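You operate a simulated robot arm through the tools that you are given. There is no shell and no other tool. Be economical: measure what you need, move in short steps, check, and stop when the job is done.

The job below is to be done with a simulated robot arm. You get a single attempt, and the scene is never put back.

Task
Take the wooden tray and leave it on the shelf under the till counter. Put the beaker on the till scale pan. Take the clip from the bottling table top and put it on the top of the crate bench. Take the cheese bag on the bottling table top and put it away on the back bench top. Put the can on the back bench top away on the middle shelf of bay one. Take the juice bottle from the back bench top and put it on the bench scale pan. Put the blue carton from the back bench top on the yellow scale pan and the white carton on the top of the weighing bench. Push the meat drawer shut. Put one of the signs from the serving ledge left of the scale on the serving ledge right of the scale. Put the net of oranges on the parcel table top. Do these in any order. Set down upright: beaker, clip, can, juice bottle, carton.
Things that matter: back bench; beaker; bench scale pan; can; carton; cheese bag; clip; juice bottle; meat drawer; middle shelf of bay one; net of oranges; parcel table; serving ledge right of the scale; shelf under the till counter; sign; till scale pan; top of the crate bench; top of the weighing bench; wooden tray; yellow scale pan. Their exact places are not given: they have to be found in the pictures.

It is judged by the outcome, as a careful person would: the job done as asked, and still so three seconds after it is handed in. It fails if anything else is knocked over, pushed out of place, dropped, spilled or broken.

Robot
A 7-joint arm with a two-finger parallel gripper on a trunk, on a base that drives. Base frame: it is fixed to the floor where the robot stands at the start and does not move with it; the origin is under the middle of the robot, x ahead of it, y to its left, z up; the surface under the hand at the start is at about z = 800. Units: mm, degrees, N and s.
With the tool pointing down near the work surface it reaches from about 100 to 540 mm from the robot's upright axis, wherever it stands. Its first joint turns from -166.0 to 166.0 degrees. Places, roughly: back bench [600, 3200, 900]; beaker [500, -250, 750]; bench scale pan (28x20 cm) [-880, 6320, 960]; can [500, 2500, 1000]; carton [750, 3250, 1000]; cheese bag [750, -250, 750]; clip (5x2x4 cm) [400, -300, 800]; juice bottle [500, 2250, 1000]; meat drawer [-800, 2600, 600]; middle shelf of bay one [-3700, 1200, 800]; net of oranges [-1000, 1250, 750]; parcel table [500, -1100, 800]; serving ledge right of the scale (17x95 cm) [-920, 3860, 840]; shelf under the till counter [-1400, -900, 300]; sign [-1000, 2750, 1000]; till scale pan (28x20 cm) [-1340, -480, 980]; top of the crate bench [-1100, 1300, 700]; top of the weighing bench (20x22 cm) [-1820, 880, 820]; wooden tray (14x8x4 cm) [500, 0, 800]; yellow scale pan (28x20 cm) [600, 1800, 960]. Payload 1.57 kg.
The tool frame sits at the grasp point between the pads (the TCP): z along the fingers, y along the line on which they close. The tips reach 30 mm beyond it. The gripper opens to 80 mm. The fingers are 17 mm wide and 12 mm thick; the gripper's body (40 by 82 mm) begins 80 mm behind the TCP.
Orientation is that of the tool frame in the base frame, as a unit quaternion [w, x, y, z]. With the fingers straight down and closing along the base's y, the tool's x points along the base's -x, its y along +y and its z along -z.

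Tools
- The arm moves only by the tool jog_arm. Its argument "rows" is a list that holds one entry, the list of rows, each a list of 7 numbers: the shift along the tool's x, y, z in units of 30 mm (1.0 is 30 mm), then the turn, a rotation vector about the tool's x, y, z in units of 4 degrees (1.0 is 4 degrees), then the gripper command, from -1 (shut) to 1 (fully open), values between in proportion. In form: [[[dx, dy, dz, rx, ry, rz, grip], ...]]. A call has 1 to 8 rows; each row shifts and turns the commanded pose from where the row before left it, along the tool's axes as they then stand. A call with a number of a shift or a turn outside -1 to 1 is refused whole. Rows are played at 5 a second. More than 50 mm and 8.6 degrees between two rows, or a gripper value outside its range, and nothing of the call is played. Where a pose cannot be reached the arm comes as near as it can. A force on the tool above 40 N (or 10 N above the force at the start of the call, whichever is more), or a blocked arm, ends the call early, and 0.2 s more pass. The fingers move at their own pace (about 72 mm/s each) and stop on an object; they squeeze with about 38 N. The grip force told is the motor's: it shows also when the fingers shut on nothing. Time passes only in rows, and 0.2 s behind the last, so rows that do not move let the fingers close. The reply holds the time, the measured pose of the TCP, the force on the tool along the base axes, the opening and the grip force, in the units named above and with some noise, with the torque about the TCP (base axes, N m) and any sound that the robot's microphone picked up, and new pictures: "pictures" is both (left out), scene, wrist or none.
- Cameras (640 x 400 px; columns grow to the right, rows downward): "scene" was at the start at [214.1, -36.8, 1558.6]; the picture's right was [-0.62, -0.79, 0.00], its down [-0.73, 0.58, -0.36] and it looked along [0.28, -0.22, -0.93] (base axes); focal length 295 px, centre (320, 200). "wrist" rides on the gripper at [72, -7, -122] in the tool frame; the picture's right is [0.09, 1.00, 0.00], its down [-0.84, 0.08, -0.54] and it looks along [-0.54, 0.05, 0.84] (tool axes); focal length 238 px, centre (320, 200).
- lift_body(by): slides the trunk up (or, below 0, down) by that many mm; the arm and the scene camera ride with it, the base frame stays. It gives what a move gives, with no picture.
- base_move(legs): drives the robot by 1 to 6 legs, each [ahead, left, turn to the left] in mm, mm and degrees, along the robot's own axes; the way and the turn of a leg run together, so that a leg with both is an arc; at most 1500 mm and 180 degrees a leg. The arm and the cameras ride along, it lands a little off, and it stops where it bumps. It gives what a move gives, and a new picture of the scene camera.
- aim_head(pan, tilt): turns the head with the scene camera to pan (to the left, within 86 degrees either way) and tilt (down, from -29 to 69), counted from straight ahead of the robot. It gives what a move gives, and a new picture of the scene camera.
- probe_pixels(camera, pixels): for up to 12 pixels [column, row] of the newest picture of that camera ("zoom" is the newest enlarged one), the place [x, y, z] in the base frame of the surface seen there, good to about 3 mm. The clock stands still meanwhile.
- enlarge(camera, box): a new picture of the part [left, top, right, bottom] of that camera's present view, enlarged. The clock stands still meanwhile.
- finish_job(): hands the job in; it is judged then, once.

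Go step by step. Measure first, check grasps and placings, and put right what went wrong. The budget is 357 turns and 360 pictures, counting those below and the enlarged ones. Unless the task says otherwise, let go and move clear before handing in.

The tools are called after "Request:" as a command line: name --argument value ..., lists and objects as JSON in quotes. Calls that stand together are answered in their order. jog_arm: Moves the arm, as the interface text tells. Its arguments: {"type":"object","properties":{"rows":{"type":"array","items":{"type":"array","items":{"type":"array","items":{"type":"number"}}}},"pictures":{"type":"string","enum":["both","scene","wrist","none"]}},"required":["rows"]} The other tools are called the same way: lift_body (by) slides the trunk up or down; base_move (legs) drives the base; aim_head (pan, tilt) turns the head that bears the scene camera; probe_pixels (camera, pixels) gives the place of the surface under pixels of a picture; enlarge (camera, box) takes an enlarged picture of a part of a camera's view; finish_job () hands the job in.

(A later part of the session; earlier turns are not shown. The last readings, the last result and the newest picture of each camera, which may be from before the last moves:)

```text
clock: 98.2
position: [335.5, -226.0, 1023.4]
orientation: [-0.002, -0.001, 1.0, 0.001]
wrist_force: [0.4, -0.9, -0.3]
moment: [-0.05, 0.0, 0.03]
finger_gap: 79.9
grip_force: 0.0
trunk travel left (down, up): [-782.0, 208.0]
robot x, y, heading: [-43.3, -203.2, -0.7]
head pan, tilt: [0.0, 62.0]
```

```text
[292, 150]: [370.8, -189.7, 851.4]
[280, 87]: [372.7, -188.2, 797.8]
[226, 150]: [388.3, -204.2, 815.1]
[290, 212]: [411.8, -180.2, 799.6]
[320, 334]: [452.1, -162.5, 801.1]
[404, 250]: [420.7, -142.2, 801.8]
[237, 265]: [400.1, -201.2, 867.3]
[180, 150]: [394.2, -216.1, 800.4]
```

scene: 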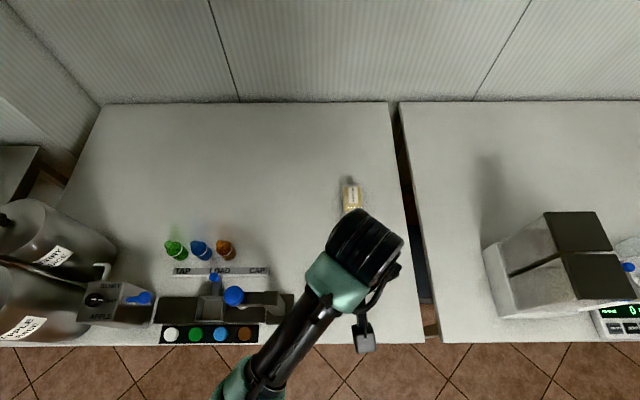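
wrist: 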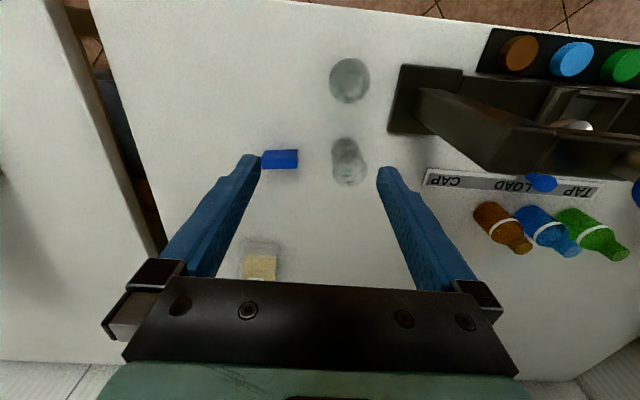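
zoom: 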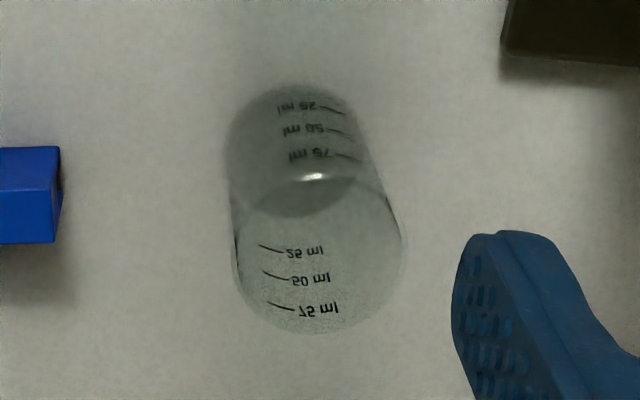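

Beaker centre ≈ (394,-180), rim z≈867. Checking clearance to the machine on the right.

Request:
probe_pixels --camera "wrist" --pixels '[[392, 130], [425, 92], [440, 125], [485, 165], [455, 75], [425, 180], [350, 80]]'

```text
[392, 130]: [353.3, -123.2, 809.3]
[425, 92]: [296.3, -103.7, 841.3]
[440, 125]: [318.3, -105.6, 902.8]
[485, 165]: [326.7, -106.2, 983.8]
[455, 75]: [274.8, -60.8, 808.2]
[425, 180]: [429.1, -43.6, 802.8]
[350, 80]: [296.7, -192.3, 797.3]
```

Clear. Moving over the beaker and down to z≈890, with a check.

Request:
jog_arm --rows '[[[-0.98, 0.76, 0, 0, -0.05, 0, 0.75], [-0.97, 0.77, 0, 0, 0, 0, 0.75], [0, 0, 1, 0, 0, 0, 0.75], [0, 0, 1, 0, 0, 0, 0.75], [0, 0, 1, 0, 0, 0, 0.75]]]' --pictures "wrist"

```text
clock: 99.4
position: [395.4, -180.2, 934.7]
orientation: [0.0, 0.0, 1.0, 0.002]
wrist_force: [0.9, -0.4, -0.6]
moment: [0.04, 0.01, -0.06]
finger_gap: 69.9
grip_force: 0.1
trunk travel left (down, up): [-782.0, 208.0]
robot x, y, heading: [-44.9, -199.7, -0.6]
head pan, tilt: [0.0, 62.0]
```

wrist: 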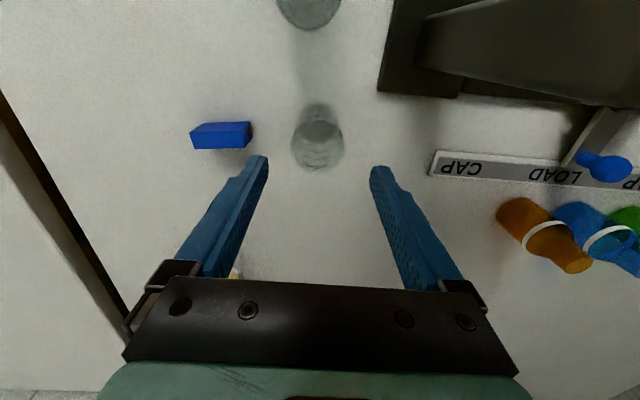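

Centred. Descending and gripping.

Request:
jog_arm --rows '[[[0, 0, 0.8, 0, 0, 0, 0.75], [0, 0, 0.8, 0, 0, 0, 0.75], [0, 0, 0.8, 0, 0, 0, 0.75], [0, 0, 0.75, 0, 0, 0, 0.75], [0, 0, 0, 0, 0, 0, -1], [0, 0, 0, 0, 0, 0, -1], [0, 0, 0, 0, 0, 0, -1], [0, 0, 0, 0, 0, 0, -1]]]' --pictures "wrist"

```text
clock: 101.2
position: [395.3, -178.7, 836.3]
orientation: [0.0, 0.0, 1.0, 0.003]
wrist_force: [-0.1, -0.4, -0.2]
moment: [0.01, 0.02, 0.0]
finger_gap: 43.7
grip_force: 38.3
trunk travel left (down, up): [-782.0, 208.0]
robot x, y, heading: [-43.2, -201.8, -0.3]
head pan, tilt: [0.0, 62.0]
```

wrist: 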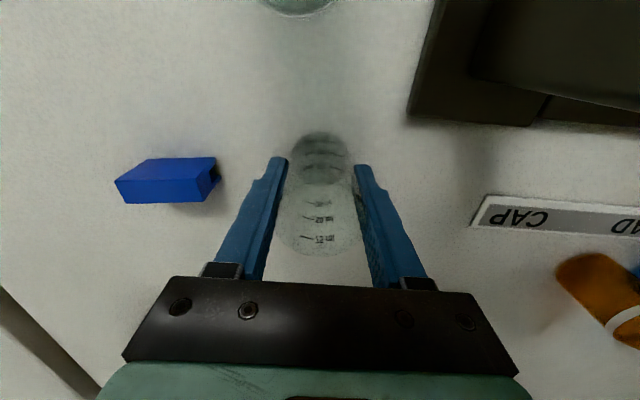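

Beaker gripped (gap 43.7, 38 N). Lifting by arm then trunk, and backing off.

Request:
jog_arm --rows '[[[0, 0, -0.3, 0, 0, 0, -1], [0, 0, -0.5, 0, 0, 0, -1], [0, 0, -0.7, 0, 0, 0, -1], [0, 0, -0.8, 0, 0, 0, -1], [0, 0, -0.8, 0, 0, 0, -1], [0, 0, -0.7, 0, 0, 0, -1], [0, 0, -0.5, 0, 0, 0, -1], [0, 0, -0.3, 0, 0, 0, -1]]]' --pictures "wrist"

Request:
lift_body --by 170

Request:
base_move --legs '[[-450, 0, 0], [0, 0, 180], [0, 280, 0]]'

```text
clock: 103.0
position: [393.4, -180.3, 976.5]
orientation: [0.0, 0.0, 1.0, 0.001]
wrist_force: [0.1, -0.4, -1.0]
moment: [-0.02, -0.01, 0.0]
finger_gap: 43.8
grip_force: 37.5
trunk travel left (down, up): [-782.0, 208.0]
robot x, y, heading: [-43.5, -201.6, -0.6]
head pan, tilt: [0.0, 62.0]
```

wrist: 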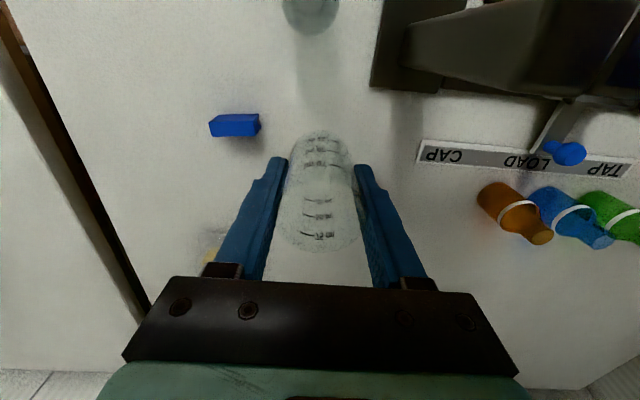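

```text
clock: 105.0
position: [392.4, -179.8, 1147.2]
orientation: [0.0, 0.0, 1.0, 0.0]
wrist_force: [0.9, 0.3, 0.1]
moment: [0.03, 0.0, 0.0]
finger_gap: 43.7
grip_force: 37.9
trunk travel left (down, up): [-952.0, 38.0]
robot x, y, heading: [-44.6, -202.7, -0.2]
head pan, tilt: [0.0, 62.0]
```

```text
clock: 116.6
position: [-948.7, -486.7, 1147.8]
orientation: [0.002, 1.0, -0.01, 0.0]
wrist_force: [0.1, -0.3, -0.6]
moment: [-0.02, 0.0, -0.03]
finger_gap: 43.9
grip_force: 37.7
trunk travel left (down, up): [-952.0, 38.0]
robot x, y, heading: [-510.5, -476.6, 178.5]
head pan, tilt: [0.0, 62.0]
```

scene: 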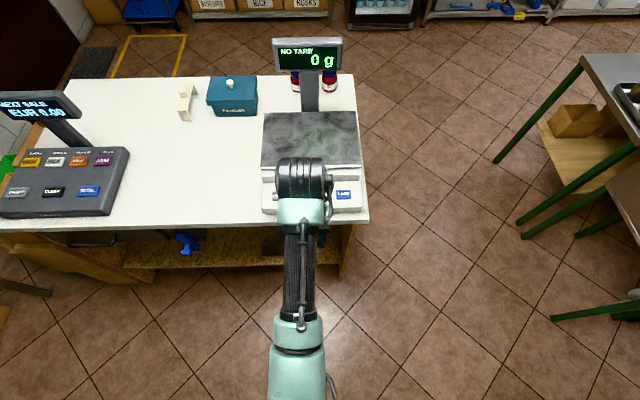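

Facing the till scale. Probing the pan extents and the display post.

Request:
probe_pixels --camera "scene" --pixels '[[268, 116], [355, 116], [264, 163], [359, 163], [310, 130], [310, 95], [310, 45]]'

```text
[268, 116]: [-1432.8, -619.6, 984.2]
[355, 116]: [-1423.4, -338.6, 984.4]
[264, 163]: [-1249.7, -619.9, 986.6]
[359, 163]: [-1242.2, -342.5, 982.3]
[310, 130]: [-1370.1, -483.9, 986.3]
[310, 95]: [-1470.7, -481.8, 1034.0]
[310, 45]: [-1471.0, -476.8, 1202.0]
```

Pan centre ≈ (-1337,-480). Extending the arm 75 mm and driving 285 mm ahead, high above the pan.

Request:
jog_arm --rows '[[[-0.3, 0, 0, 0.06, 0, -0.29, -1], [-0.5, 0, 0, 0, 0, 0, -1], [-0.6, 0, 0, 0, 0, 0, -1], [-0.6, 0, 0, 0, 0, 0, -1], [-0.5, 0, 0, 0, 0, 0, -1]]]' --pictures "none"

Request:
base_move --legs '[[288, 0, 1.5]]'

Request:
lift_body --by -95

```text
clock: 117.8
position: [-1024.3, -487.9, 1147.8]
orientation: [-0.001, 1.0, 0.001, 0.0]
wrist_force: [-1.2, 0.0, -1.0]
moment: [0.01, 0.02, 0.0]
finger_gap: 43.9
grip_force: 38.5
trunk travel left (down, up): [-952.0, 38.0]
robot x, y, heading: [-510.6, -473.6, 178.6]
head pan, tilt: [0.0, 62.0]
```

```text
clock: 119.8
position: [-1309.5, -502.2, 1148.2]
orientation: [-0.001, 1.0, 0.017, 0.0]
wrist_force: [-0.8, -0.4, -0.7]
moment: [0.0, 0.03, 0.03]
finger_gap: 43.9
grip_force: 38.4
trunk travel left (down, up): [-952.0, 38.0]
robot x, y, heading: [-797.9, -471.3, -179.7]
head pan, tilt: [0.0, 62.0]
```

scene: 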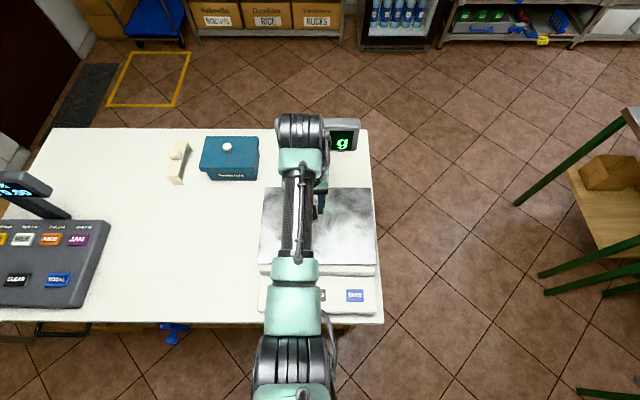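

```text
clock: 121.0
position: [-1309.8, -500.7, 1053.1]
orientation: [-0.001, 1.0, 0.018, 0.0]
wrist_force: [0.1, -0.2, -0.5]
moment: [0.0, 0.0, -0.03]
finger_gap: 43.7
grip_force: 37.8
trunk travel left (down, up): [-857.0, 133.0]
robot x, y, heading: [-798.9, -473.0, -179.5]
head pan, tilt: [0.0, 62.0]
```

Near; checking wrist clearance with the display.

Request:
jog_arm --rows '[[[0, 0, 0.3, 0, 0, 0, -1], [0, 0, 0.3, 0, 0, 0, -1]]]' --pictures "both"

```text
clock: 121.7
position: [-1312.7, -501.5, 1036.7]
orientation: [-0.001, 1.0, 0.018, -0.003]
wrist_force: [1.6, 0.9, 27.4]
moment: [0.41, 0.06, -0.12]
finger_gap: 43.6
grip_force: 38.1
trunk travel left (down, up): [-857.0, 133.0]
robot x, y, heading: [-798.0, -471.4, -179.6]
head pan, tilt: [0.0, 62.0]
```

scene: 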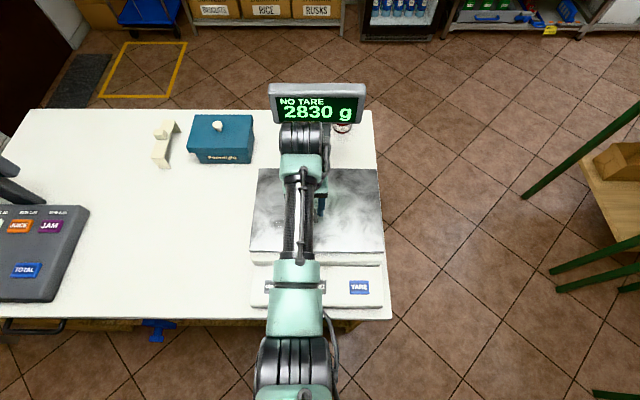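
wrist: 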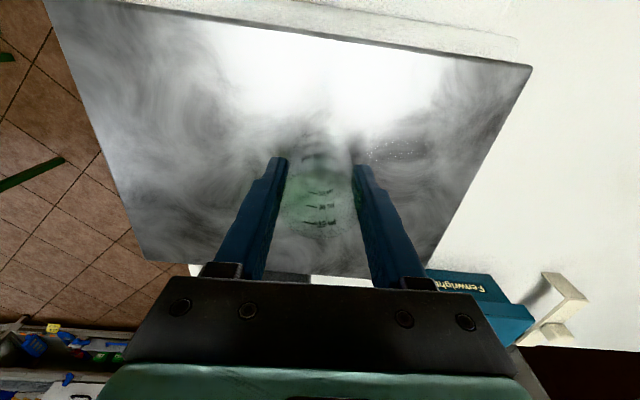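

The scale already reads 2830 g — the beaker is in contact. Easing off a little to relieve the press, then checking.

Request:
jog_arm --rows '[[[0, 0, -0.05, 0, 0, 0, -1], [0, 0, 0, 0, 0, 0, -1]]]' --pictures "scene"

```text
clock: 122.2
position: [-1310.6, -500.5, 1035.2]
orientation: [-0.001, 1.0, 0.017, 0.001]
wrist_force: [-3.0, -1.5, 10.6]
moment: [-0.15, 0.3, 0.03]
finger_gap: 43.5
grip_force: 38.2
trunk travel left (down, up): [-857.0, 133.0]
robot x, y, heading: [-798.1, -470.1, -179.4]
head pan, tilt: [0.0, 62.0]
```

scene: 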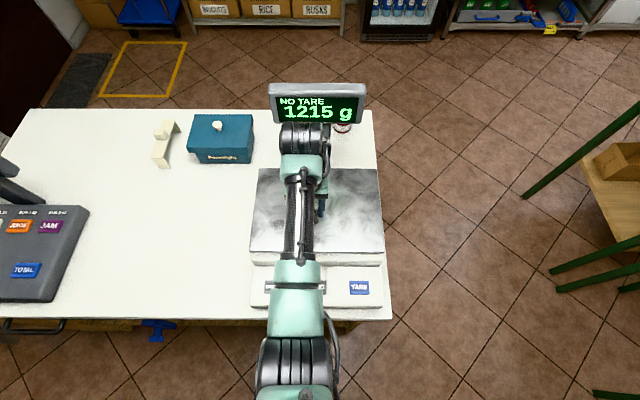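

Request:
jog_arm --rows '[[[0, 0, -0.04, 0, 0, 0, -1], [0, 0, 0, 0, 0, 0, 0.2], [0, 0, 0, 0, 0, 0, 0.7], [0, 0, 0, 0, 0, 0, 0.7]]]' --pictures "both"

```text
clock: 123.2
position: [-1310.1, -500.8, 1036.0]
orientation: [-0.001, 1.0, 0.017, 0.001]
wrist_force: [-0.2, -0.3, 0.9]
moment: [-0.01, -0.01, -0.03]
finger_gap: 67.9
grip_force: 0.0
trunk travel left (down, up): [-857.0, 133.0]
robot x, y, heading: [-795.5, -471.5, -179.5]
head pan, tilt: [0.0, 62.0]
```

scene: 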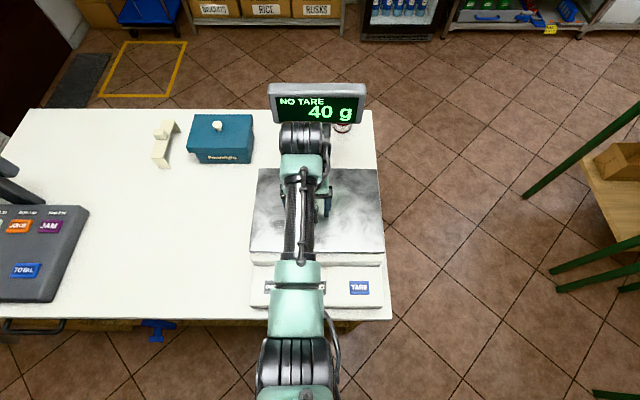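
wrist: 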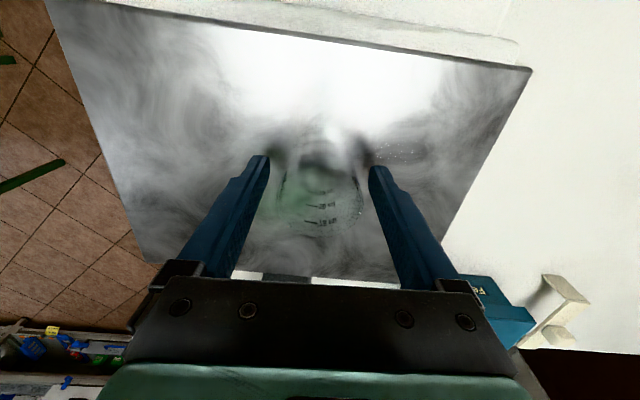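

The scale shows 40 g and the beaker stands upright. Lifting straight up and backing away.

Request:
lift_body --by 120

Request:
base_move --legs '[[-350, 0, 0]]'

Request:
enlarge --camera "scene" --box '[220, 20, 400, 200]'

```text
clock: 124.8
position: [-1310.3, -500.9, 1156.5]
orientation: [-0.001, 1.0, 0.018, 0.0]
wrist_force: [0.1, -0.3, 0.3]
moment: [0.0, -0.04, 0.02]
finger_gap: 68.0
grip_force: 0.1
trunk travel left (down, up): [-977.0, 13.0]
robot x, y, heading: [-794.3, -474.0, -179.7]
head pan, tilt: [0.0, 62.0]
```

```text
clock: 127.0
position: [-961.9, -497.4, 1157.0]
orientation: [-0.001, 1.0, 0.016, 0.001]
wrist_force: [0.0, -0.4, -0.2]
moment: [-0.06, -0.04, -0.02]
finger_gap: 68.1
grip_force: 0.0
trunk travel left (down, up): [-977.0, 13.0]
robot x, y, heading: [-449.5, -469.5, -179.8]
head pan, tilt: [0.0, 62.0]
```

scene: 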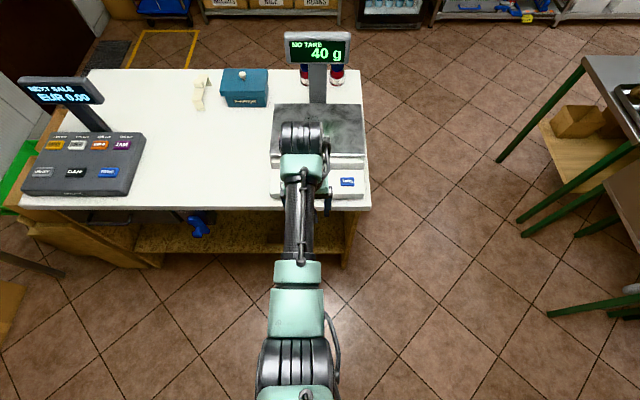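

```text
2.22 times, centred on (310, 110) of scene
```

zoom: 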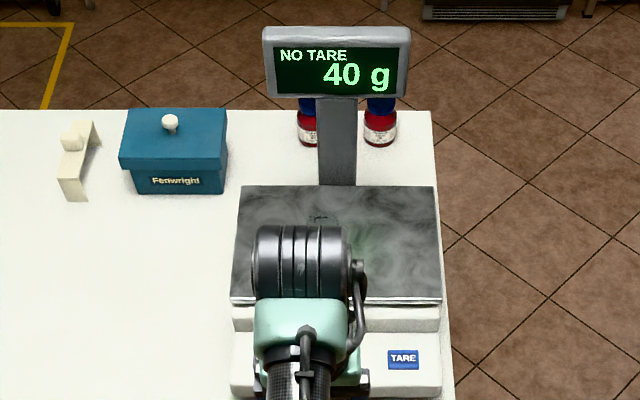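

Beaker is on the pan (40 g). Next the clip: retract the arm, turn and return to the bottling table.

Request:
jog_arm --rows '[[[0.8, 0, 0, -0.03, 0, 0.5, 1], [0.8, 0, 0, 0, 0, 0, 1], [0.8, 0, 0, 0, 0, 0, 1]]]' --pictures "none"

Request:
base_move --legs '[[0, 0, 179.8], [0, 195, 0], [410, 0, 0]]'

Request:
lift_body --by -170

Request:
jog_arm --rows '[[[0, 0, 0, 0, 0, 0, 1]]]' --pictures "wrist"

```text
clock: 127.8
position: [-886.7, -497.8, 1156.9]
orientation: [-0.001, 1.0, -0.001, 0.0]
wrist_force: [0.3, -0.4, -0.2]
moment: [0.01, 0.03, 0.0]
finger_gap: 80.1
grip_force: 0.1
trunk travel left (down, up): [-977.0, 13.0]
robot x, y, heading: [-448.1, -468.8, -179.6]
head pan, tilt: [0.0, 62.0]
```

```text
clock: 138.8
position: [409.0, -267.6, 1158.1]
orientation: [-0.001, 0.011, 1.0, 0.0]
wrist_force: [0.1, 0.8, 0.3]
moment: [-0.02, 0.03, 0.01]
finger_gap: 79.9
grip_force: 0.1
trunk travel left (down, up): [-977.0, 13.0]
robot x, y, heading: [-29.7, -285.8, -0.8]
head pan, tilt: [0.0, 62.0]
```

scene: 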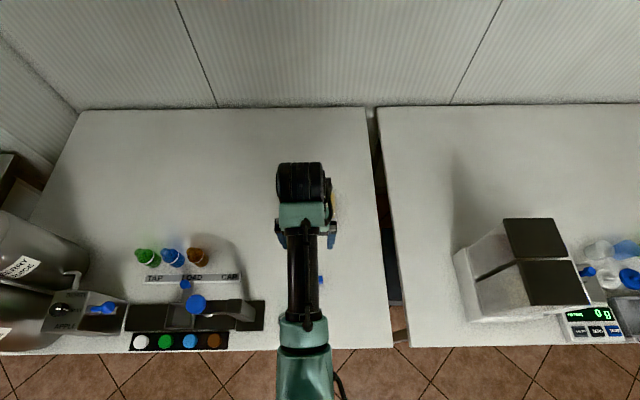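

```text
clock: 140.8
position: [410.7, -267.0, 988.1]
orientation: [0.0, 0.013, 1.0, 0.0]
wrist_force: [0.5, 0.0, 0.2]
moment: [0.04, 0.0, -0.01]
finger_gap: 80.0
grip_force: 0.0
trunk travel left (down, up): [-807.0, 183.0]
robot x, y, heading: [-32.8, -280.8, -1.1]
head pan, tilt: [0.0, 62.0]
```

```text
clock: 141.2
position: [409.9, -268.1, 987.5]
orientation: [0.0, 0.013, 1.0, 0.0]
wrist_force: [-0.1, -1.0, 0.0]
moment: [-0.02, 0.02, -0.01]
finger_gap: 80.0
grip_force: 0.1
trunk travel left (down, up): [-807.0, 183.0]
robot x, y, heading: [-30.9, -285.3, -1.2]
head pan, tilt: [0.0, 62.0]
```

wrist: 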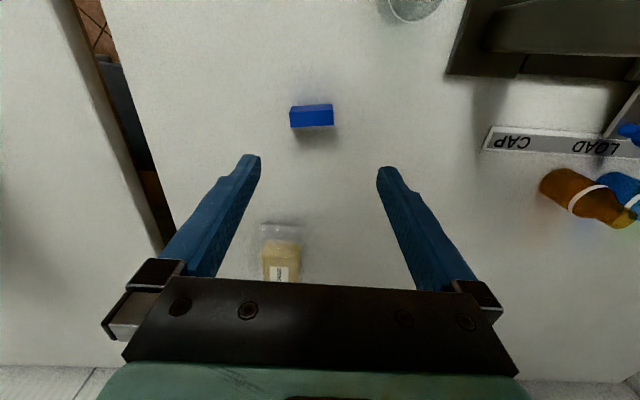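

Request:
enlarge --camera "wrist" --box '[272, 90, 352, 140]'

Request:
probe_pixels --camera "wrist" --pixels '[[291, 108], [332, 106], [291, 126], [333, 124], [311, 116], [311, 122]]'

```text
8.00 times, centred on (312, 115) of wrist
```

zoom: 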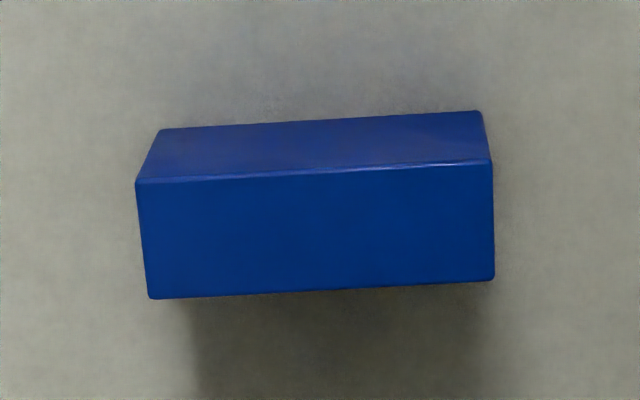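

```text
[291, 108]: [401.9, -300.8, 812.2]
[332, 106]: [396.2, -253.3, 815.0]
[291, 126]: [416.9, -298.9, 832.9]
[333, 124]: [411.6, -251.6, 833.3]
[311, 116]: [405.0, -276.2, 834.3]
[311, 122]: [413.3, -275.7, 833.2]
```

Clip: centre (407,-276), top 834, slightly yawed. Aligning, descending to z≈833 and gripping along its length.

Request:
jog_arm --rows '[[[0.05, -0.13, 0.6, 0, 0, -1, 1], [0.05, -0.13, 0.7, 0, 0, -1, 1], [0, 0, 0.8, 0, 0, 0, 1], [0, 0, 0.8, 0, 0, 0, 1], [0, 0, 0.7, 0, 0, 0, 1]]]' --pictures "wrist"

```text
clock: 142.3
position: [408.1, -273.3, 879.9]
orientation: [0.0, -0.057, 0.998, 0.002]
wrist_force: [0.1, -1.4, -0.7]
moment: [-0.01, -0.01, -0.01]
finger_gap: 79.8
grip_force: 0.2
trunk travel left (down, up): [-807.0, 183.0]
robot x, y, heading: [-30.6, -282.5, -1.3]
head pan, tilt: [0.0, 62.0]
```

wrist: 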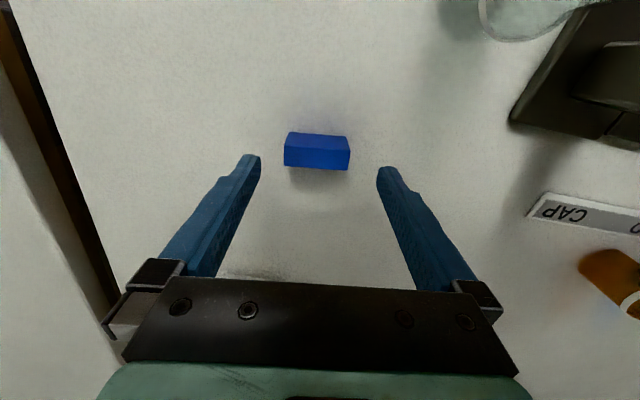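

Request:
jog_arm --rows '[[[0, -0.05, 0.8, 0, 0, 0, 1], [0, 0, 0.75, 0, 0, 0, 1], [0, 0, 0, 0, 0, 0, -1], [0, 0, 0, 0, 0, 0, -1], [0, 0, 0, 0, 0, 0, -1]]]' --pictures "wrist"

```text
clock: 143.6
position: [408.2, -275.3, 833.3]
orientation: [0.0, -0.057, 0.998, 0.0]
wrist_force: [-0.3, 0.9, 1.0]
moment: [0.02, 0.0, 0.02]
finger_gap: 48.8
grip_force: 38.1
trunk travel left (down, up): [-807.0, 183.0]
robot x, y, heading: [-31.4, -282.9, -1.0]
head pan, tilt: [0.0, 62.0]
```

wrist: 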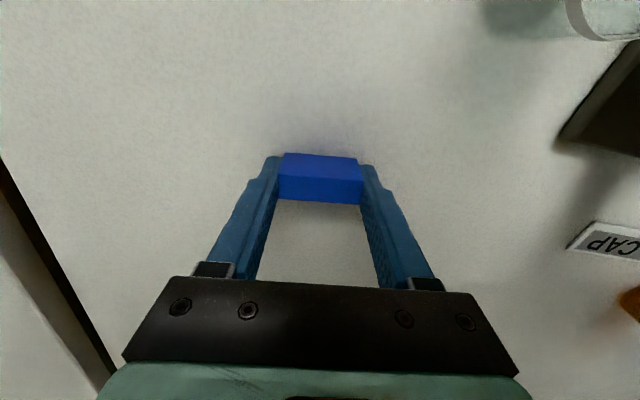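

Gripped (48.8 mm). Lifting gently and driving to the crate bench side.

Request:
jog_arm --rows '[[[0, 0, -0.2, 0, 0, 0, -1], [0, 0, -0.3, 0, 0, 0, -1], [0, 0, -0.5, 0, 0, 0, -1], [0, 0, -0.8, 0, 0, 0, -1], [0, 0, -0.8, 0, 0, 0, -1], [0, 0, -0.8, 0, 0, 0, -1], [0, 0, -0.6, 0, 0, 0, -1], [0, 0, -0.4, 0, 0, 0, -1]]]' --pictures "wrist"

Request:
lift_body --by 150

Request:
base_move --legs '[[-400, 0, 0], [0, 0, 178], [0, -900, 0], [0, -800, 0]]'

```text
clock: 145.3
position: [407.3, -277.3, 966.0]
orientation: [0.0, -0.058, 0.998, 0.001]
wrist_force: [0.0, 0.4, 0.3]
moment: [-0.03, 0.01, 0.0]
finger_gap: 48.8
grip_force: 37.6
trunk travel left (down, up): [-807.0, 183.0]
robot x, y, heading: [-30.3, -283.4, -0.9]
head pan, tilt: [0.0, 62.0]
```

wrist: 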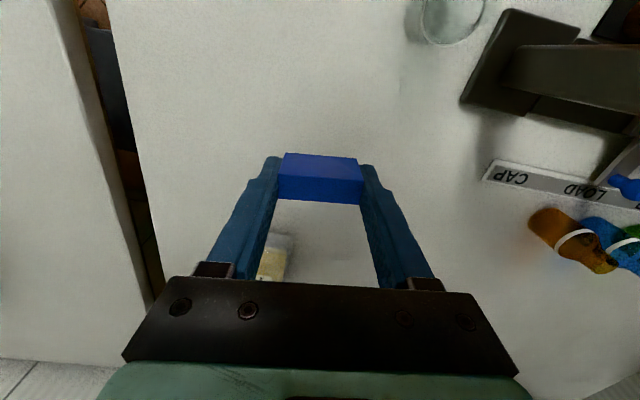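

```text
clock: 147.1
position: [406.0, -275.0, 1114.9]
orientation: [0.0, -0.058, 0.998, 0.0]
wrist_force: [0.7, 0.7, 0.4]
moment: [0.02, -0.01, -0.01]
finger_gap: 48.7
grip_force: 38.3
trunk travel left (down, up): [-957.0, 33.0]
robot x, y, heading: [-32.5, -286.6, -1.0]
head pan, tilt: [0.0, 62.0]
```

```text
clock: 165.1
position: [-780.3, 1422.0, 1115.2]
orientation: [0.0, 0.999, 0.045, 0.0]
wrist_force: [0.3, 0.1, -0.1]
moment: [0.03, -0.02, -0.05]
finger_gap: 48.8
grip_force: 38.2
trunk travel left (down, up): [-957.0, 33.0]
robot x, y, heading: [-343.0, 1423.7, 177.6]
head pan, tilt: [0.0, 62.0]
```

scene: 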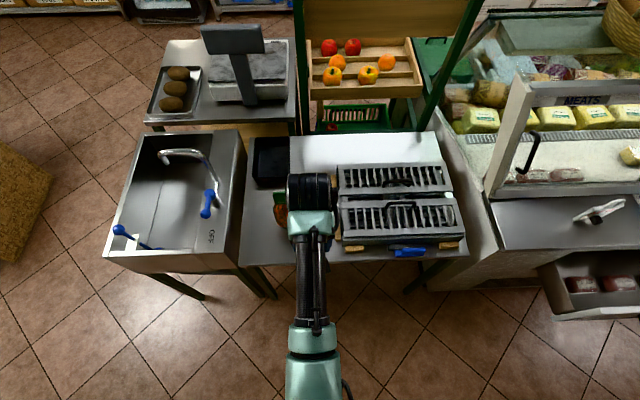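

A good view of the crate bench; zooming to identify free surface.

Request:
enlarge --camera "scene" --box '[220, 110, 480, 290]'

Request:
probe_pixels --camera "scene" --pixels '[[310, 150], [400, 150], [260, 225], [262, 250], [272, 155], [390, 180], [400, 215], [440, 262], [300, 160], [282, 212], [350, 257]]'

```text
2.22 times, centred on (350, 200) of scene
```

zoom: 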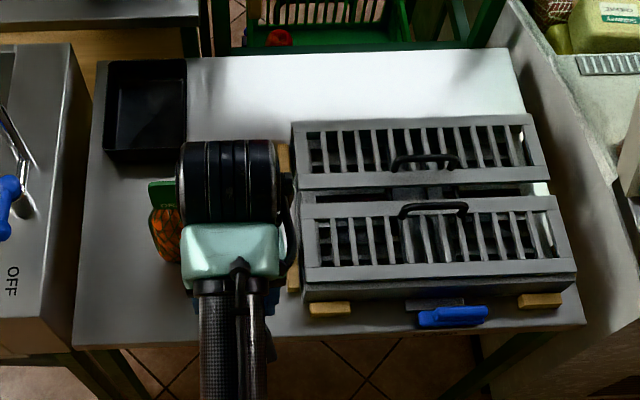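

```text
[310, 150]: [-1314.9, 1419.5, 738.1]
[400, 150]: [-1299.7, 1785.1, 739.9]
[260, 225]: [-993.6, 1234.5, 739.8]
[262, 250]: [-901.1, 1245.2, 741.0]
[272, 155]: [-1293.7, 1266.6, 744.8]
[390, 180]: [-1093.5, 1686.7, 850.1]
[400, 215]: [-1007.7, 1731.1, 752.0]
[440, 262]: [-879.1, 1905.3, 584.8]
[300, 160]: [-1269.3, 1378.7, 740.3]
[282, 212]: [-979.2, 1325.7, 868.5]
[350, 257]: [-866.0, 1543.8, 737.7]
```

Bench top z≈740. Shifting left ~170 mm to see the oranges and the free area next to them.

Request:
base_move --legs '[[0, 180, 2]]'

Request:
enlarge --camera "scene" --box '[220, 110, 480, 290]'

```text
clock: 166.6
position: [-785.0, 1230.9, 1115.8]
orientation: [0.001, 0.998, 0.063, 0.001]
wrist_force: [-0.1, -0.6, -0.3]
moment: [0.02, 0.04, 0.03]
finger_gap: 48.9
grip_force: 37.8
trunk travel left (down, up): [-957.0, 33.0]
robot x, y, heading: [-343.6, 1244.2, 179.5]
head pan, tilt: [0.0, 62.0]
```

scene: 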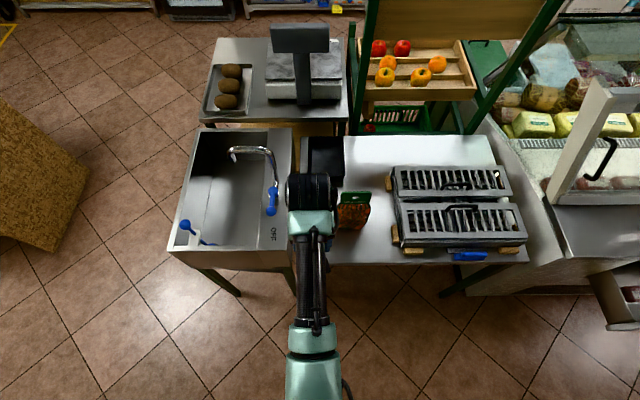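

```text
2.22 times, centred on (350, 200) of scene
```

zoom: 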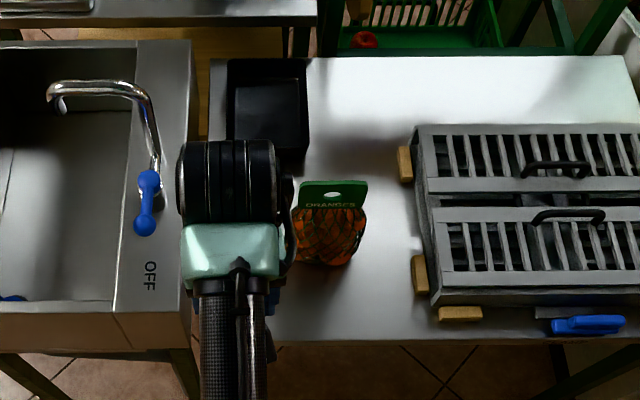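

The net of oranges (green header) stands at zoom (325,225). Probing free areas around it.

Request:
probe_pixels --camera "zoom" --pixels '[[330, 290], [330, 335], [300, 250], [360, 250], [400, 200], [390, 325], [410, 285], [330, 195], [300, 185], [365, 185], [330, 262], [380, 120]]'

```text
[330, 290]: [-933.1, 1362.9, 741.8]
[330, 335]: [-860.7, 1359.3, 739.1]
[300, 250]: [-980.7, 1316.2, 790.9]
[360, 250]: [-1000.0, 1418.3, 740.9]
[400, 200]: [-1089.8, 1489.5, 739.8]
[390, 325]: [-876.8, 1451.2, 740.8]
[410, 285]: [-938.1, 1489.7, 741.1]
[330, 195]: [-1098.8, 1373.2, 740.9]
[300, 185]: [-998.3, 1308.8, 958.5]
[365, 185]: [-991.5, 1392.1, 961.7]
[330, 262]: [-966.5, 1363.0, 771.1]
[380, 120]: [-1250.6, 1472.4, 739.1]
```

Target for the clip: front strip at about (-895,1452), clear of net and crate chocks. Driving there high.

Request:
base_move --legs '[[0, -222, 0], [110, 0, 0]]'

Request:
lift_body --by -290

Request:
jog_arm --rows '[[[0, 0, 0, 0, 0, 0, -1]]]' --pictures "both"

```text
clock: 169.1
position: [-890.6, 1449.9, 1116.6]
orientation: [0.0, 0.998, 0.065, -0.001]
wrist_force: [0.4, 0.5, 0.4]
moment: [-0.04, 0.01, -0.02]
finger_gap: 48.9
grip_force: 38.2
trunk travel left (down, up): [-957.0, 33.0]
robot x, y, heading: [-453.9, 1462.0, 179.8]
head pan, tilt: [0.0, 62.0]
```

scene: 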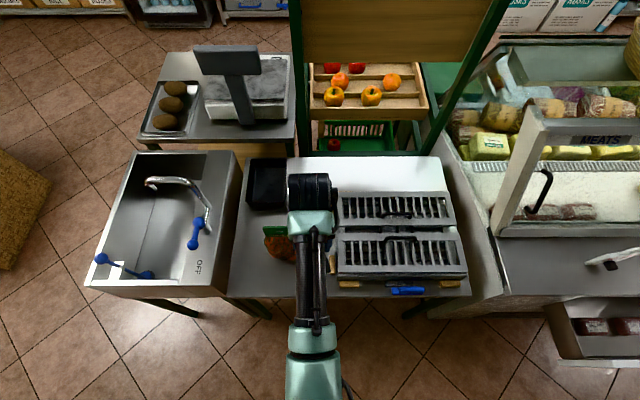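

```text
clock: 172.0
position: [-890.4, 1449.8, 825.3]
orientation: [0.0, 0.998, 0.064, 0.001]
wrist_force: [-0.5, -0.8, -0.7]
moment: [0.01, -0.01, 0.02]
finger_gap: 49.0
grip_force: 38.3
trunk travel left (down, up): [-667.0, 323.0]
robot x, y, heading: [-454.3, 1460.0, 180.1]
head pan, tilt: [0.0, 62.0]
```

```text
clock: 172.4
position: [-890.5, 1449.7, 825.3]
orientation: [0.0, 0.998, 0.064, 0.0]
wrist_force: [-0.8, 0.4, -0.3]
moment: [0.0, -0.05, 0.02]
finger_gap: 49.0
grip_force: 38.0
trunk travel left (down, up): [-667.0, 323.0]
robot x, y, heading: [-450.4, 1461.6, 179.7]
head pan, tilt: [0.0, 62.0]
```

scene: 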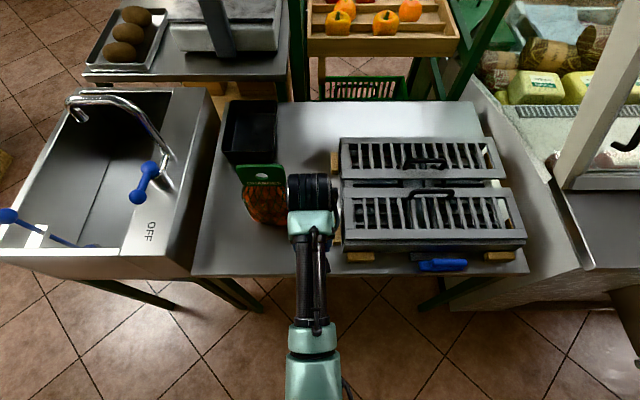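
wrist: 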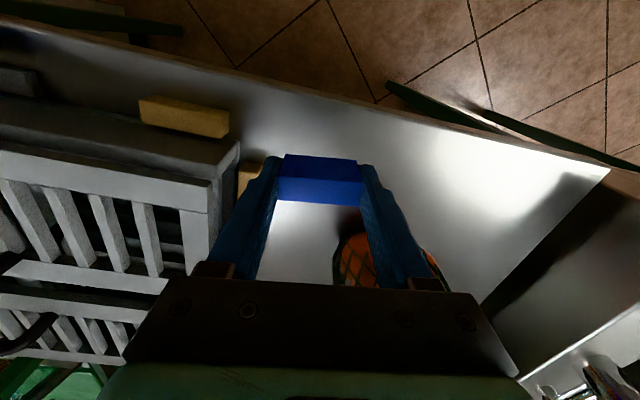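

Shifting 12 mm away from the chock (250,175) and lowering toward contact at z≈773.

Request:
jog_arm --rows '[[[0, 0.4, 0.4, 0, 0, 0, -1], [0, 0, 0.5, 0, 0, 0, -1], [0, 0, 0.5, 0, 0, 0, -1], [0, 0, 0.15, 0, 0, 0, -1], [0, 0, 0.08, 0, 0, 0, -1], [0, 0, 0, 0, 0, 0, -1]]]' --pictures "none"

```text
clock: 173.8
position: [-887.9, 1437.6, 775.4]
orientation: [0.001, 0.998, 0.065, 0.0]
wrist_force: [0.3, -0.1, -0.2]
moment: [0.01, 0.01, -0.02]
finger_gap: 48.8
grip_force: 38.4
trunk travel left (down, up): [-667.0, 323.0]
robot x, y, heading: [-449.5, 1462.1, 179.9]
head pan, tilt: [0.0, 62.0]
```

Request:
jog_arm --rows '[[[0, 0, 0.07, 0, 0, 0, -1], [0, 0, 0.05, 0, 0, 0, -1], [0, 0, 0.0, 0, 0, 0, -1]]]' --pictures "none"

```text
clock: 174.6
position: [-889.0, 1437.1, 773.5]
orientation: [0.001, 0.998, 0.065, -0.001]
wrist_force: [1.0, -1.2, 7.2]
moment: [-0.02, -0.05, 0.01]
finger_gap: 48.7
grip_force: 38.1
trunk travel left (down, up): [-667.0, 323.0]
robot x, y, heading: [-454.6, 1460.8, 179.8]
head pan, tilt: [0.0, 62.0]
```

Contact (7 N). Opening slightly and lifting straight up.

Request:
jog_arm --rows '[[[0, 0, 0, 0, 0, 0, 0.45], [0, 0, 0, 0, 0, 0, 0.45], [0, 0, -0.3, 0, 0, 0, 0.45], [0, 0, -0.8, 0, 0, 0, 0.45], [0, 0, -1, 0, 0, 0, 0.45], [0, 0, -1, 0, 0, 0, 0.45], [0, 0, -1, 0, 0, 0, 0.45]]]' --pictures "wrist"

Request:
lift_body --by 230

```text
clock: 176.2
position: [-905.6, 1445.4, 894.6]
orientation: [-0.012, 0.998, 0.063, -0.023]
wrist_force: [-1.1, 0.7, -0.2]
moment: [-0.03, 0.03, 0.01]
finger_gap: 58.1
grip_force: 0.0
out of reach, approached as far as the arm can: row 7
trunk travel left (down, up): [-667.0, 323.0]
robot x, y, heading: [-450.4, 1463.3, 179.8]
head pan, tilt: [0.0, 62.0]
```

wrist: 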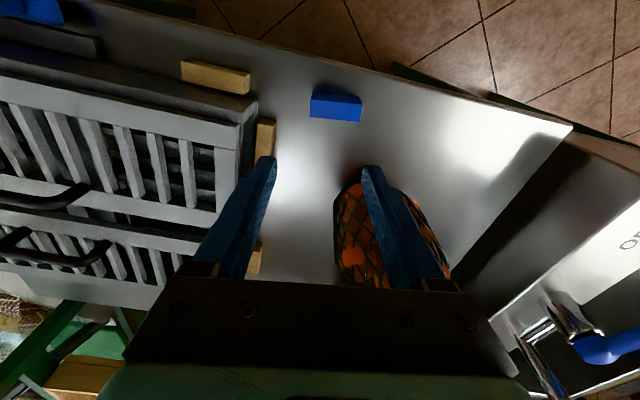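

```text
clock: 178.6
position: [-906.1, 1445.4, 1123.6]
orientation: [-0.01, 0.998, 0.063, -0.023]
wrist_force: [0.8, 0.2, 0.3]
moment: [0.0, -0.02, 0.0]
finger_gap: 57.8
grip_force: 0.1
trunk travel left (down, up): [-897.0, 93.0]
robot x, y, heading: [-451.6, 1461.0, 179.7]
head pan, tilt: [0.0, 62.0]
```

Clip stands upright at (336,104). Next the net: rotating the tool 90° so the fingers close along x on its header.

Request:
jog_arm --rows '[[[0, 0, 0, -0.29, 0.66, 1, 1], [0, 0, 0, 0, 0, 1, 1], [0, 0, 0, 0, 0, 1, 1], [0, 0, 0, 0, 0, 1, 1], [0, 0, 0, 0, 0, 1, 1], [0, 0, 0, 0, 0, 1, 1], [0, 0, 0, 0, 0, 1, 1], [0, 0, 0, 0, 0, 1, 1]]]' --pictures "none"

Request:
jog_arm --rows '[[[0, 0, 0, 0, 0, 1, 1], [0, 0, 0, 0, 0, 1, 1], [0, 0, 0, 0, 0, 1, 1], [0, 0, 0, 0, 0, 1, 1], [0, 0, 0, 0, 0, 1, 1], [0, 0, 0, 0, 0, 1, 1], [0, 0, 0, 0, 0, 1, 1], [0, 0, 0, 0, 0, 1, 1]]]' --pictures "none"

Request:
jog_arm --rows '[[[0, 0, 0, 0, 0, 1, 1], [0, 0, 0, 0, 0, 1, 1], [0, 0, 0, 0, 0, 1, 1], [0, 0, 0, 0, 0, 1, 1], [0, 0, 0, 0, 0, 1, 1], [0, 0, 0, 0, 0, 1, 1], [0, 0, 0, 0, 0, 1, 1], [0, 0, 0, 0, 0, 1, 1]]]' --pictures "scene"

```text
clock: 180.4
position: [-906.7, 1445.4, 1123.3]
orientation: [-0.002, 0.977, -0.215, 0.001]
wrist_force: [0.1, 0.0, -0.3]
moment: [0.01, -0.01, 0.01]
finger_gap: 80.1
grip_force: 0.0
trunk travel left (down, up): [-897.0, 93.0]
robot x, y, heading: [-452.6, 1462.3, 179.7]
head pan, tilt: [0.0, 62.0]
```

```text
clock: 182.2
position: [-906.3, 1445.1, 1123.1]
orientation: [-0.002, 0.88, -0.475, -0.001]
wrist_force: [-0.4, -0.7, -0.9]
moment: [0.0, 0.0, -0.02]
finger_gap: 80.0
grip_force: 0.0
trunk travel left (down, up): [-897.0, 93.0]
robot x, y, heading: [-453.3, 1460.1, 179.7]
head pan, tilt: [0.0, 62.0]
```

```text
clock: 184.0
position: [-905.9, 1444.6, 1123.8]
orientation: [-0.002, 0.714, -0.701, -0.001]
wrist_force: [-0.3, -0.3, -0.4]
moment: [0.03, -0.05, 0.04]
finger_gap: 79.7
grip_force: 0.0
trunk travel left (down, up): [-897.0, 93.0]
robot x, y, heading: [-451.3, 1463.3, 179.7]
head pan, tilt: [0.0, 62.0]
```

scene: 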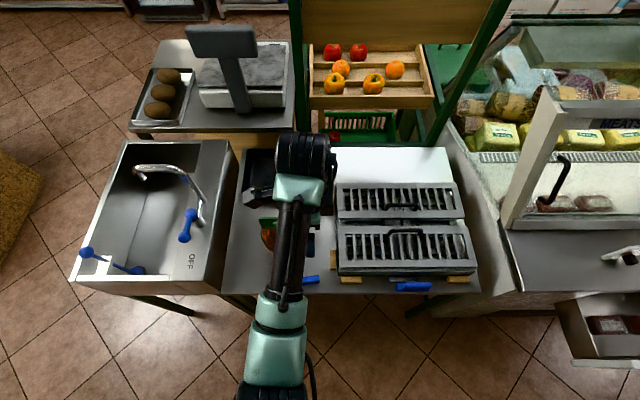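

Tool now closes along x. Driving so that the TCP is above the header and looking.

Request:
base_move --legs '[[90, 96, 0]]'

Request:
jog_arm --rows '[[[0, 0, 0, 0, 0, 0, 1]]]' --pictures "wrist"

```text
clock: 185.3
position: [-996.5, 1348.9, 1124.5]
orientation: [-0.001, 0.715, -0.699, -0.001]
wrist_force: [-0.2, -0.4, 0.4]
moment: [-0.01, 0.0, -0.04]
finger_gap: 80.0
grip_force: 0.0
trunk travel left (down, up): [-897.0, 93.0]
robot x, y, heading: [-548.6, 1372.0, 179.7]
head pan, tilt: [0.0, 62.0]
```

scene: 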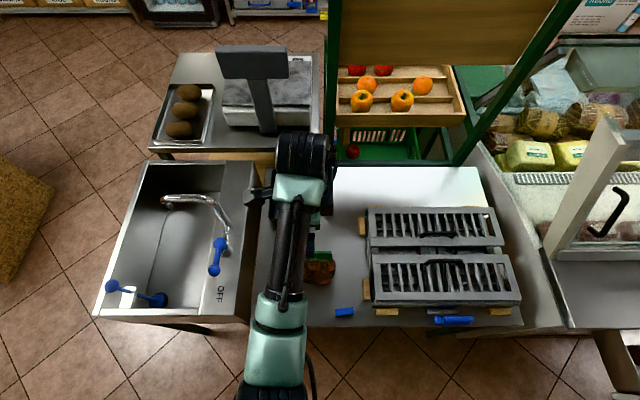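

```text
clock: 185.7
position: [-995.6, 1349.7, 1123.6]
orientation: [-0.001, 0.715, -0.699, -0.001]
wrist_force: [0.5, -0.2, -0.3]
moment: [0.03, 0.02, 0.04]
finger_gap: 79.8
grip_force: 0.0
trunk travel left (down, up): [-897.0, 93.0]
robot x, y, heading: [-541.9, 1366.0, 180.0]
head pan, tilt: [0.0, 62.0]
```

wrist: 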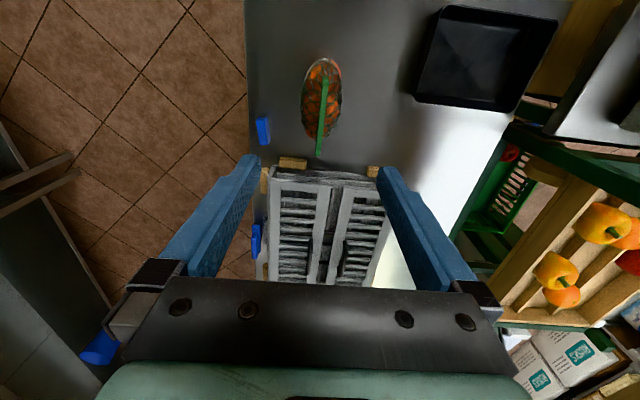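

The net's header is edge-on at (322,110). Probing it for exact place and height.

Request:
enlarge --camera "wrist" --box '[270, 40, 370, 170]'

Request:
probe_pixels --camera "wrist" --pixels '[[324, 80], [322, 115], [319, 152], [308, 85], [338, 85], [305, 120], [332, 120]]'

```text
3.08 times, centred on (320, 105) of wrist
```

zoom: 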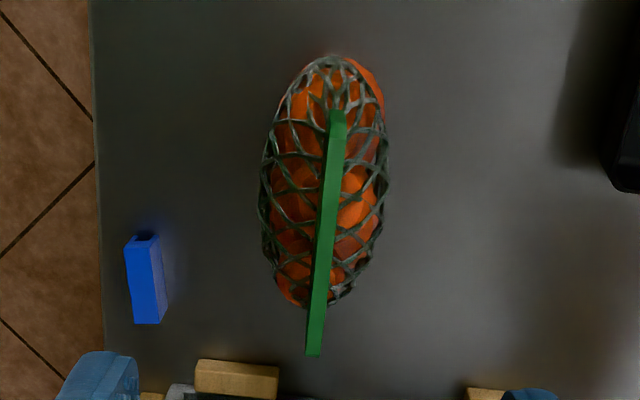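

```text
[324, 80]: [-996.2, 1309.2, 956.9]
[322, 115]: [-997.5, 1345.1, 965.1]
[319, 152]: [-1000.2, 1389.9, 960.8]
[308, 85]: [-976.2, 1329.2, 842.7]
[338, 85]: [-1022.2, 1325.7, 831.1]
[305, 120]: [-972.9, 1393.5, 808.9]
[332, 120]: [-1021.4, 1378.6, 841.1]
```

Header at x≈-997, y 1305–1392, top 962. Descending to z≈926 and gripping it.

Request:
jog_arm --rows '[[[0, 0.06, 0.9, 0, 0, 0, 0.5], [0, 0, 1, 0, 0, 0, 0.5], [0, 0, 1, 0, 0, 0, 0.5], [0, 0, 1, 0, 0, 0, 0.5], [0, 0, 0.7, 0, 0, 0, 0.5]]]' --pictures "wrist"

```text
clock: 186.9
position: [-998.7, 1350.8, 985.0]
orientation: [-0.002, 0.715, -0.699, 0.0]
wrist_force: [1.0, 0.8, -0.1]
moment: [-0.01, 0.03, 0.01]
finger_gap: 59.9
grip_force: 0.1
trunk travel left (down, up): [-897.0, 93.0]
robot x, y, heading: [-538.1, 1367.3, 179.8]
head pan, tilt: [0.0, 62.0]
```

wrist: 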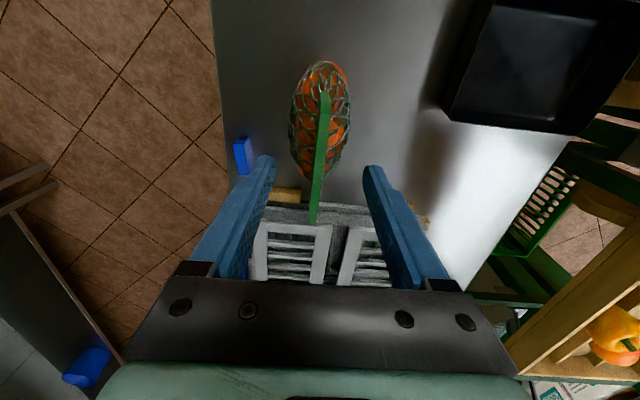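

Request:
jog_arm --rows '[[[0, 0, 0.7, 0, 0, -0.5, 0.5], [0, 0, 0.7, 0, 0, 0, 0.5], [0, 0, 0.6, 0, 0, 0, 0.5], [0, 0, 0, 0, 0, 0, -1], [0, 0, 0, 0, 0, 0, -1], [0, 0, 0, 0, 0, 0, -1], [0, 0, 0, 0, 0, 0, -1]]]' --pictures "wrist"

```text
clock: 188.5
position: [-999.5, 1350.9, 926.2]
orientation: [-0.001, 0.728, -0.686, -0.002]
wrist_force: [1.2, 2.7, 11.3]
moment: [0.12, -0.04, -0.12]
finger_gap: 13.8
grip_force: 29.5
trunk travel left (down, up): [-897.0, 93.0]
robot x, y, heading: [-540.2, 1369.0, 179.9]
head pan, tilt: [0.0, 62.0]
```

wrist: 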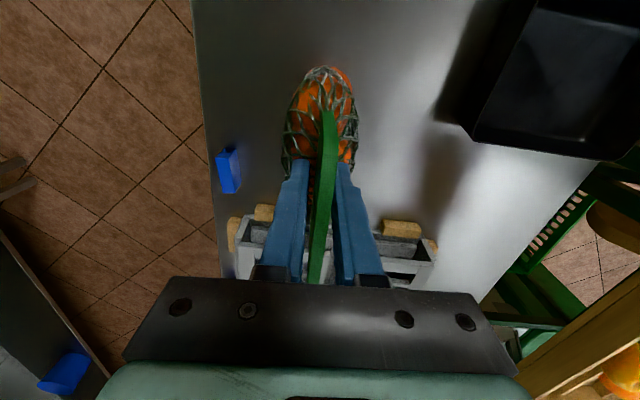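

Tips seem to touch the net body (11 N up, gap 13.8). Opening, rising 10 mm and regripping the header.

Request:
jog_arm --rows '[[[0, 0, 0, 0, 0, 0, 0], [0, 0, -0.35, 0, 0, 0, 0], [0, 0, 0, 0, 0, 0, -1], [0, 0, 0, 0, 0, 0, -1], [0, 0, 0, 0, 0, 0, -1], [0, 0, 0, 0, 0, 0, -1]]]' --pictures "none"

```text
clock: 189.9
position: [-998.5, 1351.5, 936.3]
orientation: [-0.001, 0.727, -0.687, -0.002]
wrist_force: [-1.6, -0.9, 0.0]
moment: [0.02, 0.21, -0.01]
finger_gap: 5.8
grip_force: 25.6
trunk travel left (down, up): [-897.0, 93.0]
robot x, y, heading: [-544.0, 1366.7, 179.8]
head pan, tilt: [0.0, 62.0]
```

Clean grip now (5.8 mm). Lifting very slowly.

Request:
jog_arm --rows '[[[0, 0, -0.1, 0, 0, 0, -1], [0, 0, -0.1, 0, 0, 0, -1], [0, 0, -0.15, 0, 0, 0, -1], [0, 0, -0.2, 0, 0, 0, -1], [0, 0, -0.3, 0, 0, 0, -1], [0, 0, -0.3, 0, 0, 0, -1]]]' --pictures "wrist"

```text
clock: 191.3
position: [-998.1, 1349.0, 970.1]
orientation: [-0.002, 0.727, -0.687, -0.001]
wrist_force: [0.5, -0.6, -6.0]
moment: [-0.03, 0.0, -0.01]
finger_gap: 5.9
grip_force: 25.5
trunk travel left (down, up): [-897.0, 93.0]
robot x, y, heading: [-545.8, 1369.4, 180.0]
head pan, tilt: [0.0, 62.0]
```

wrist: 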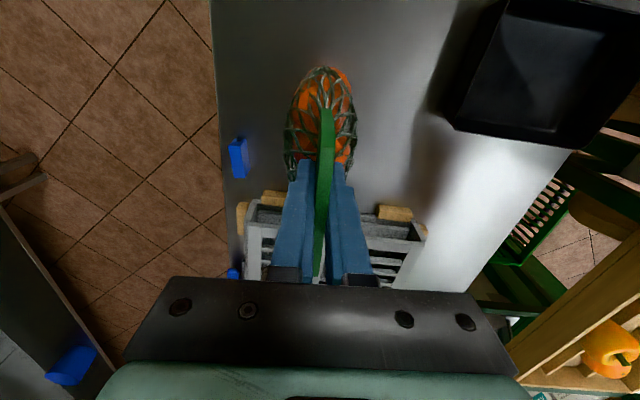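

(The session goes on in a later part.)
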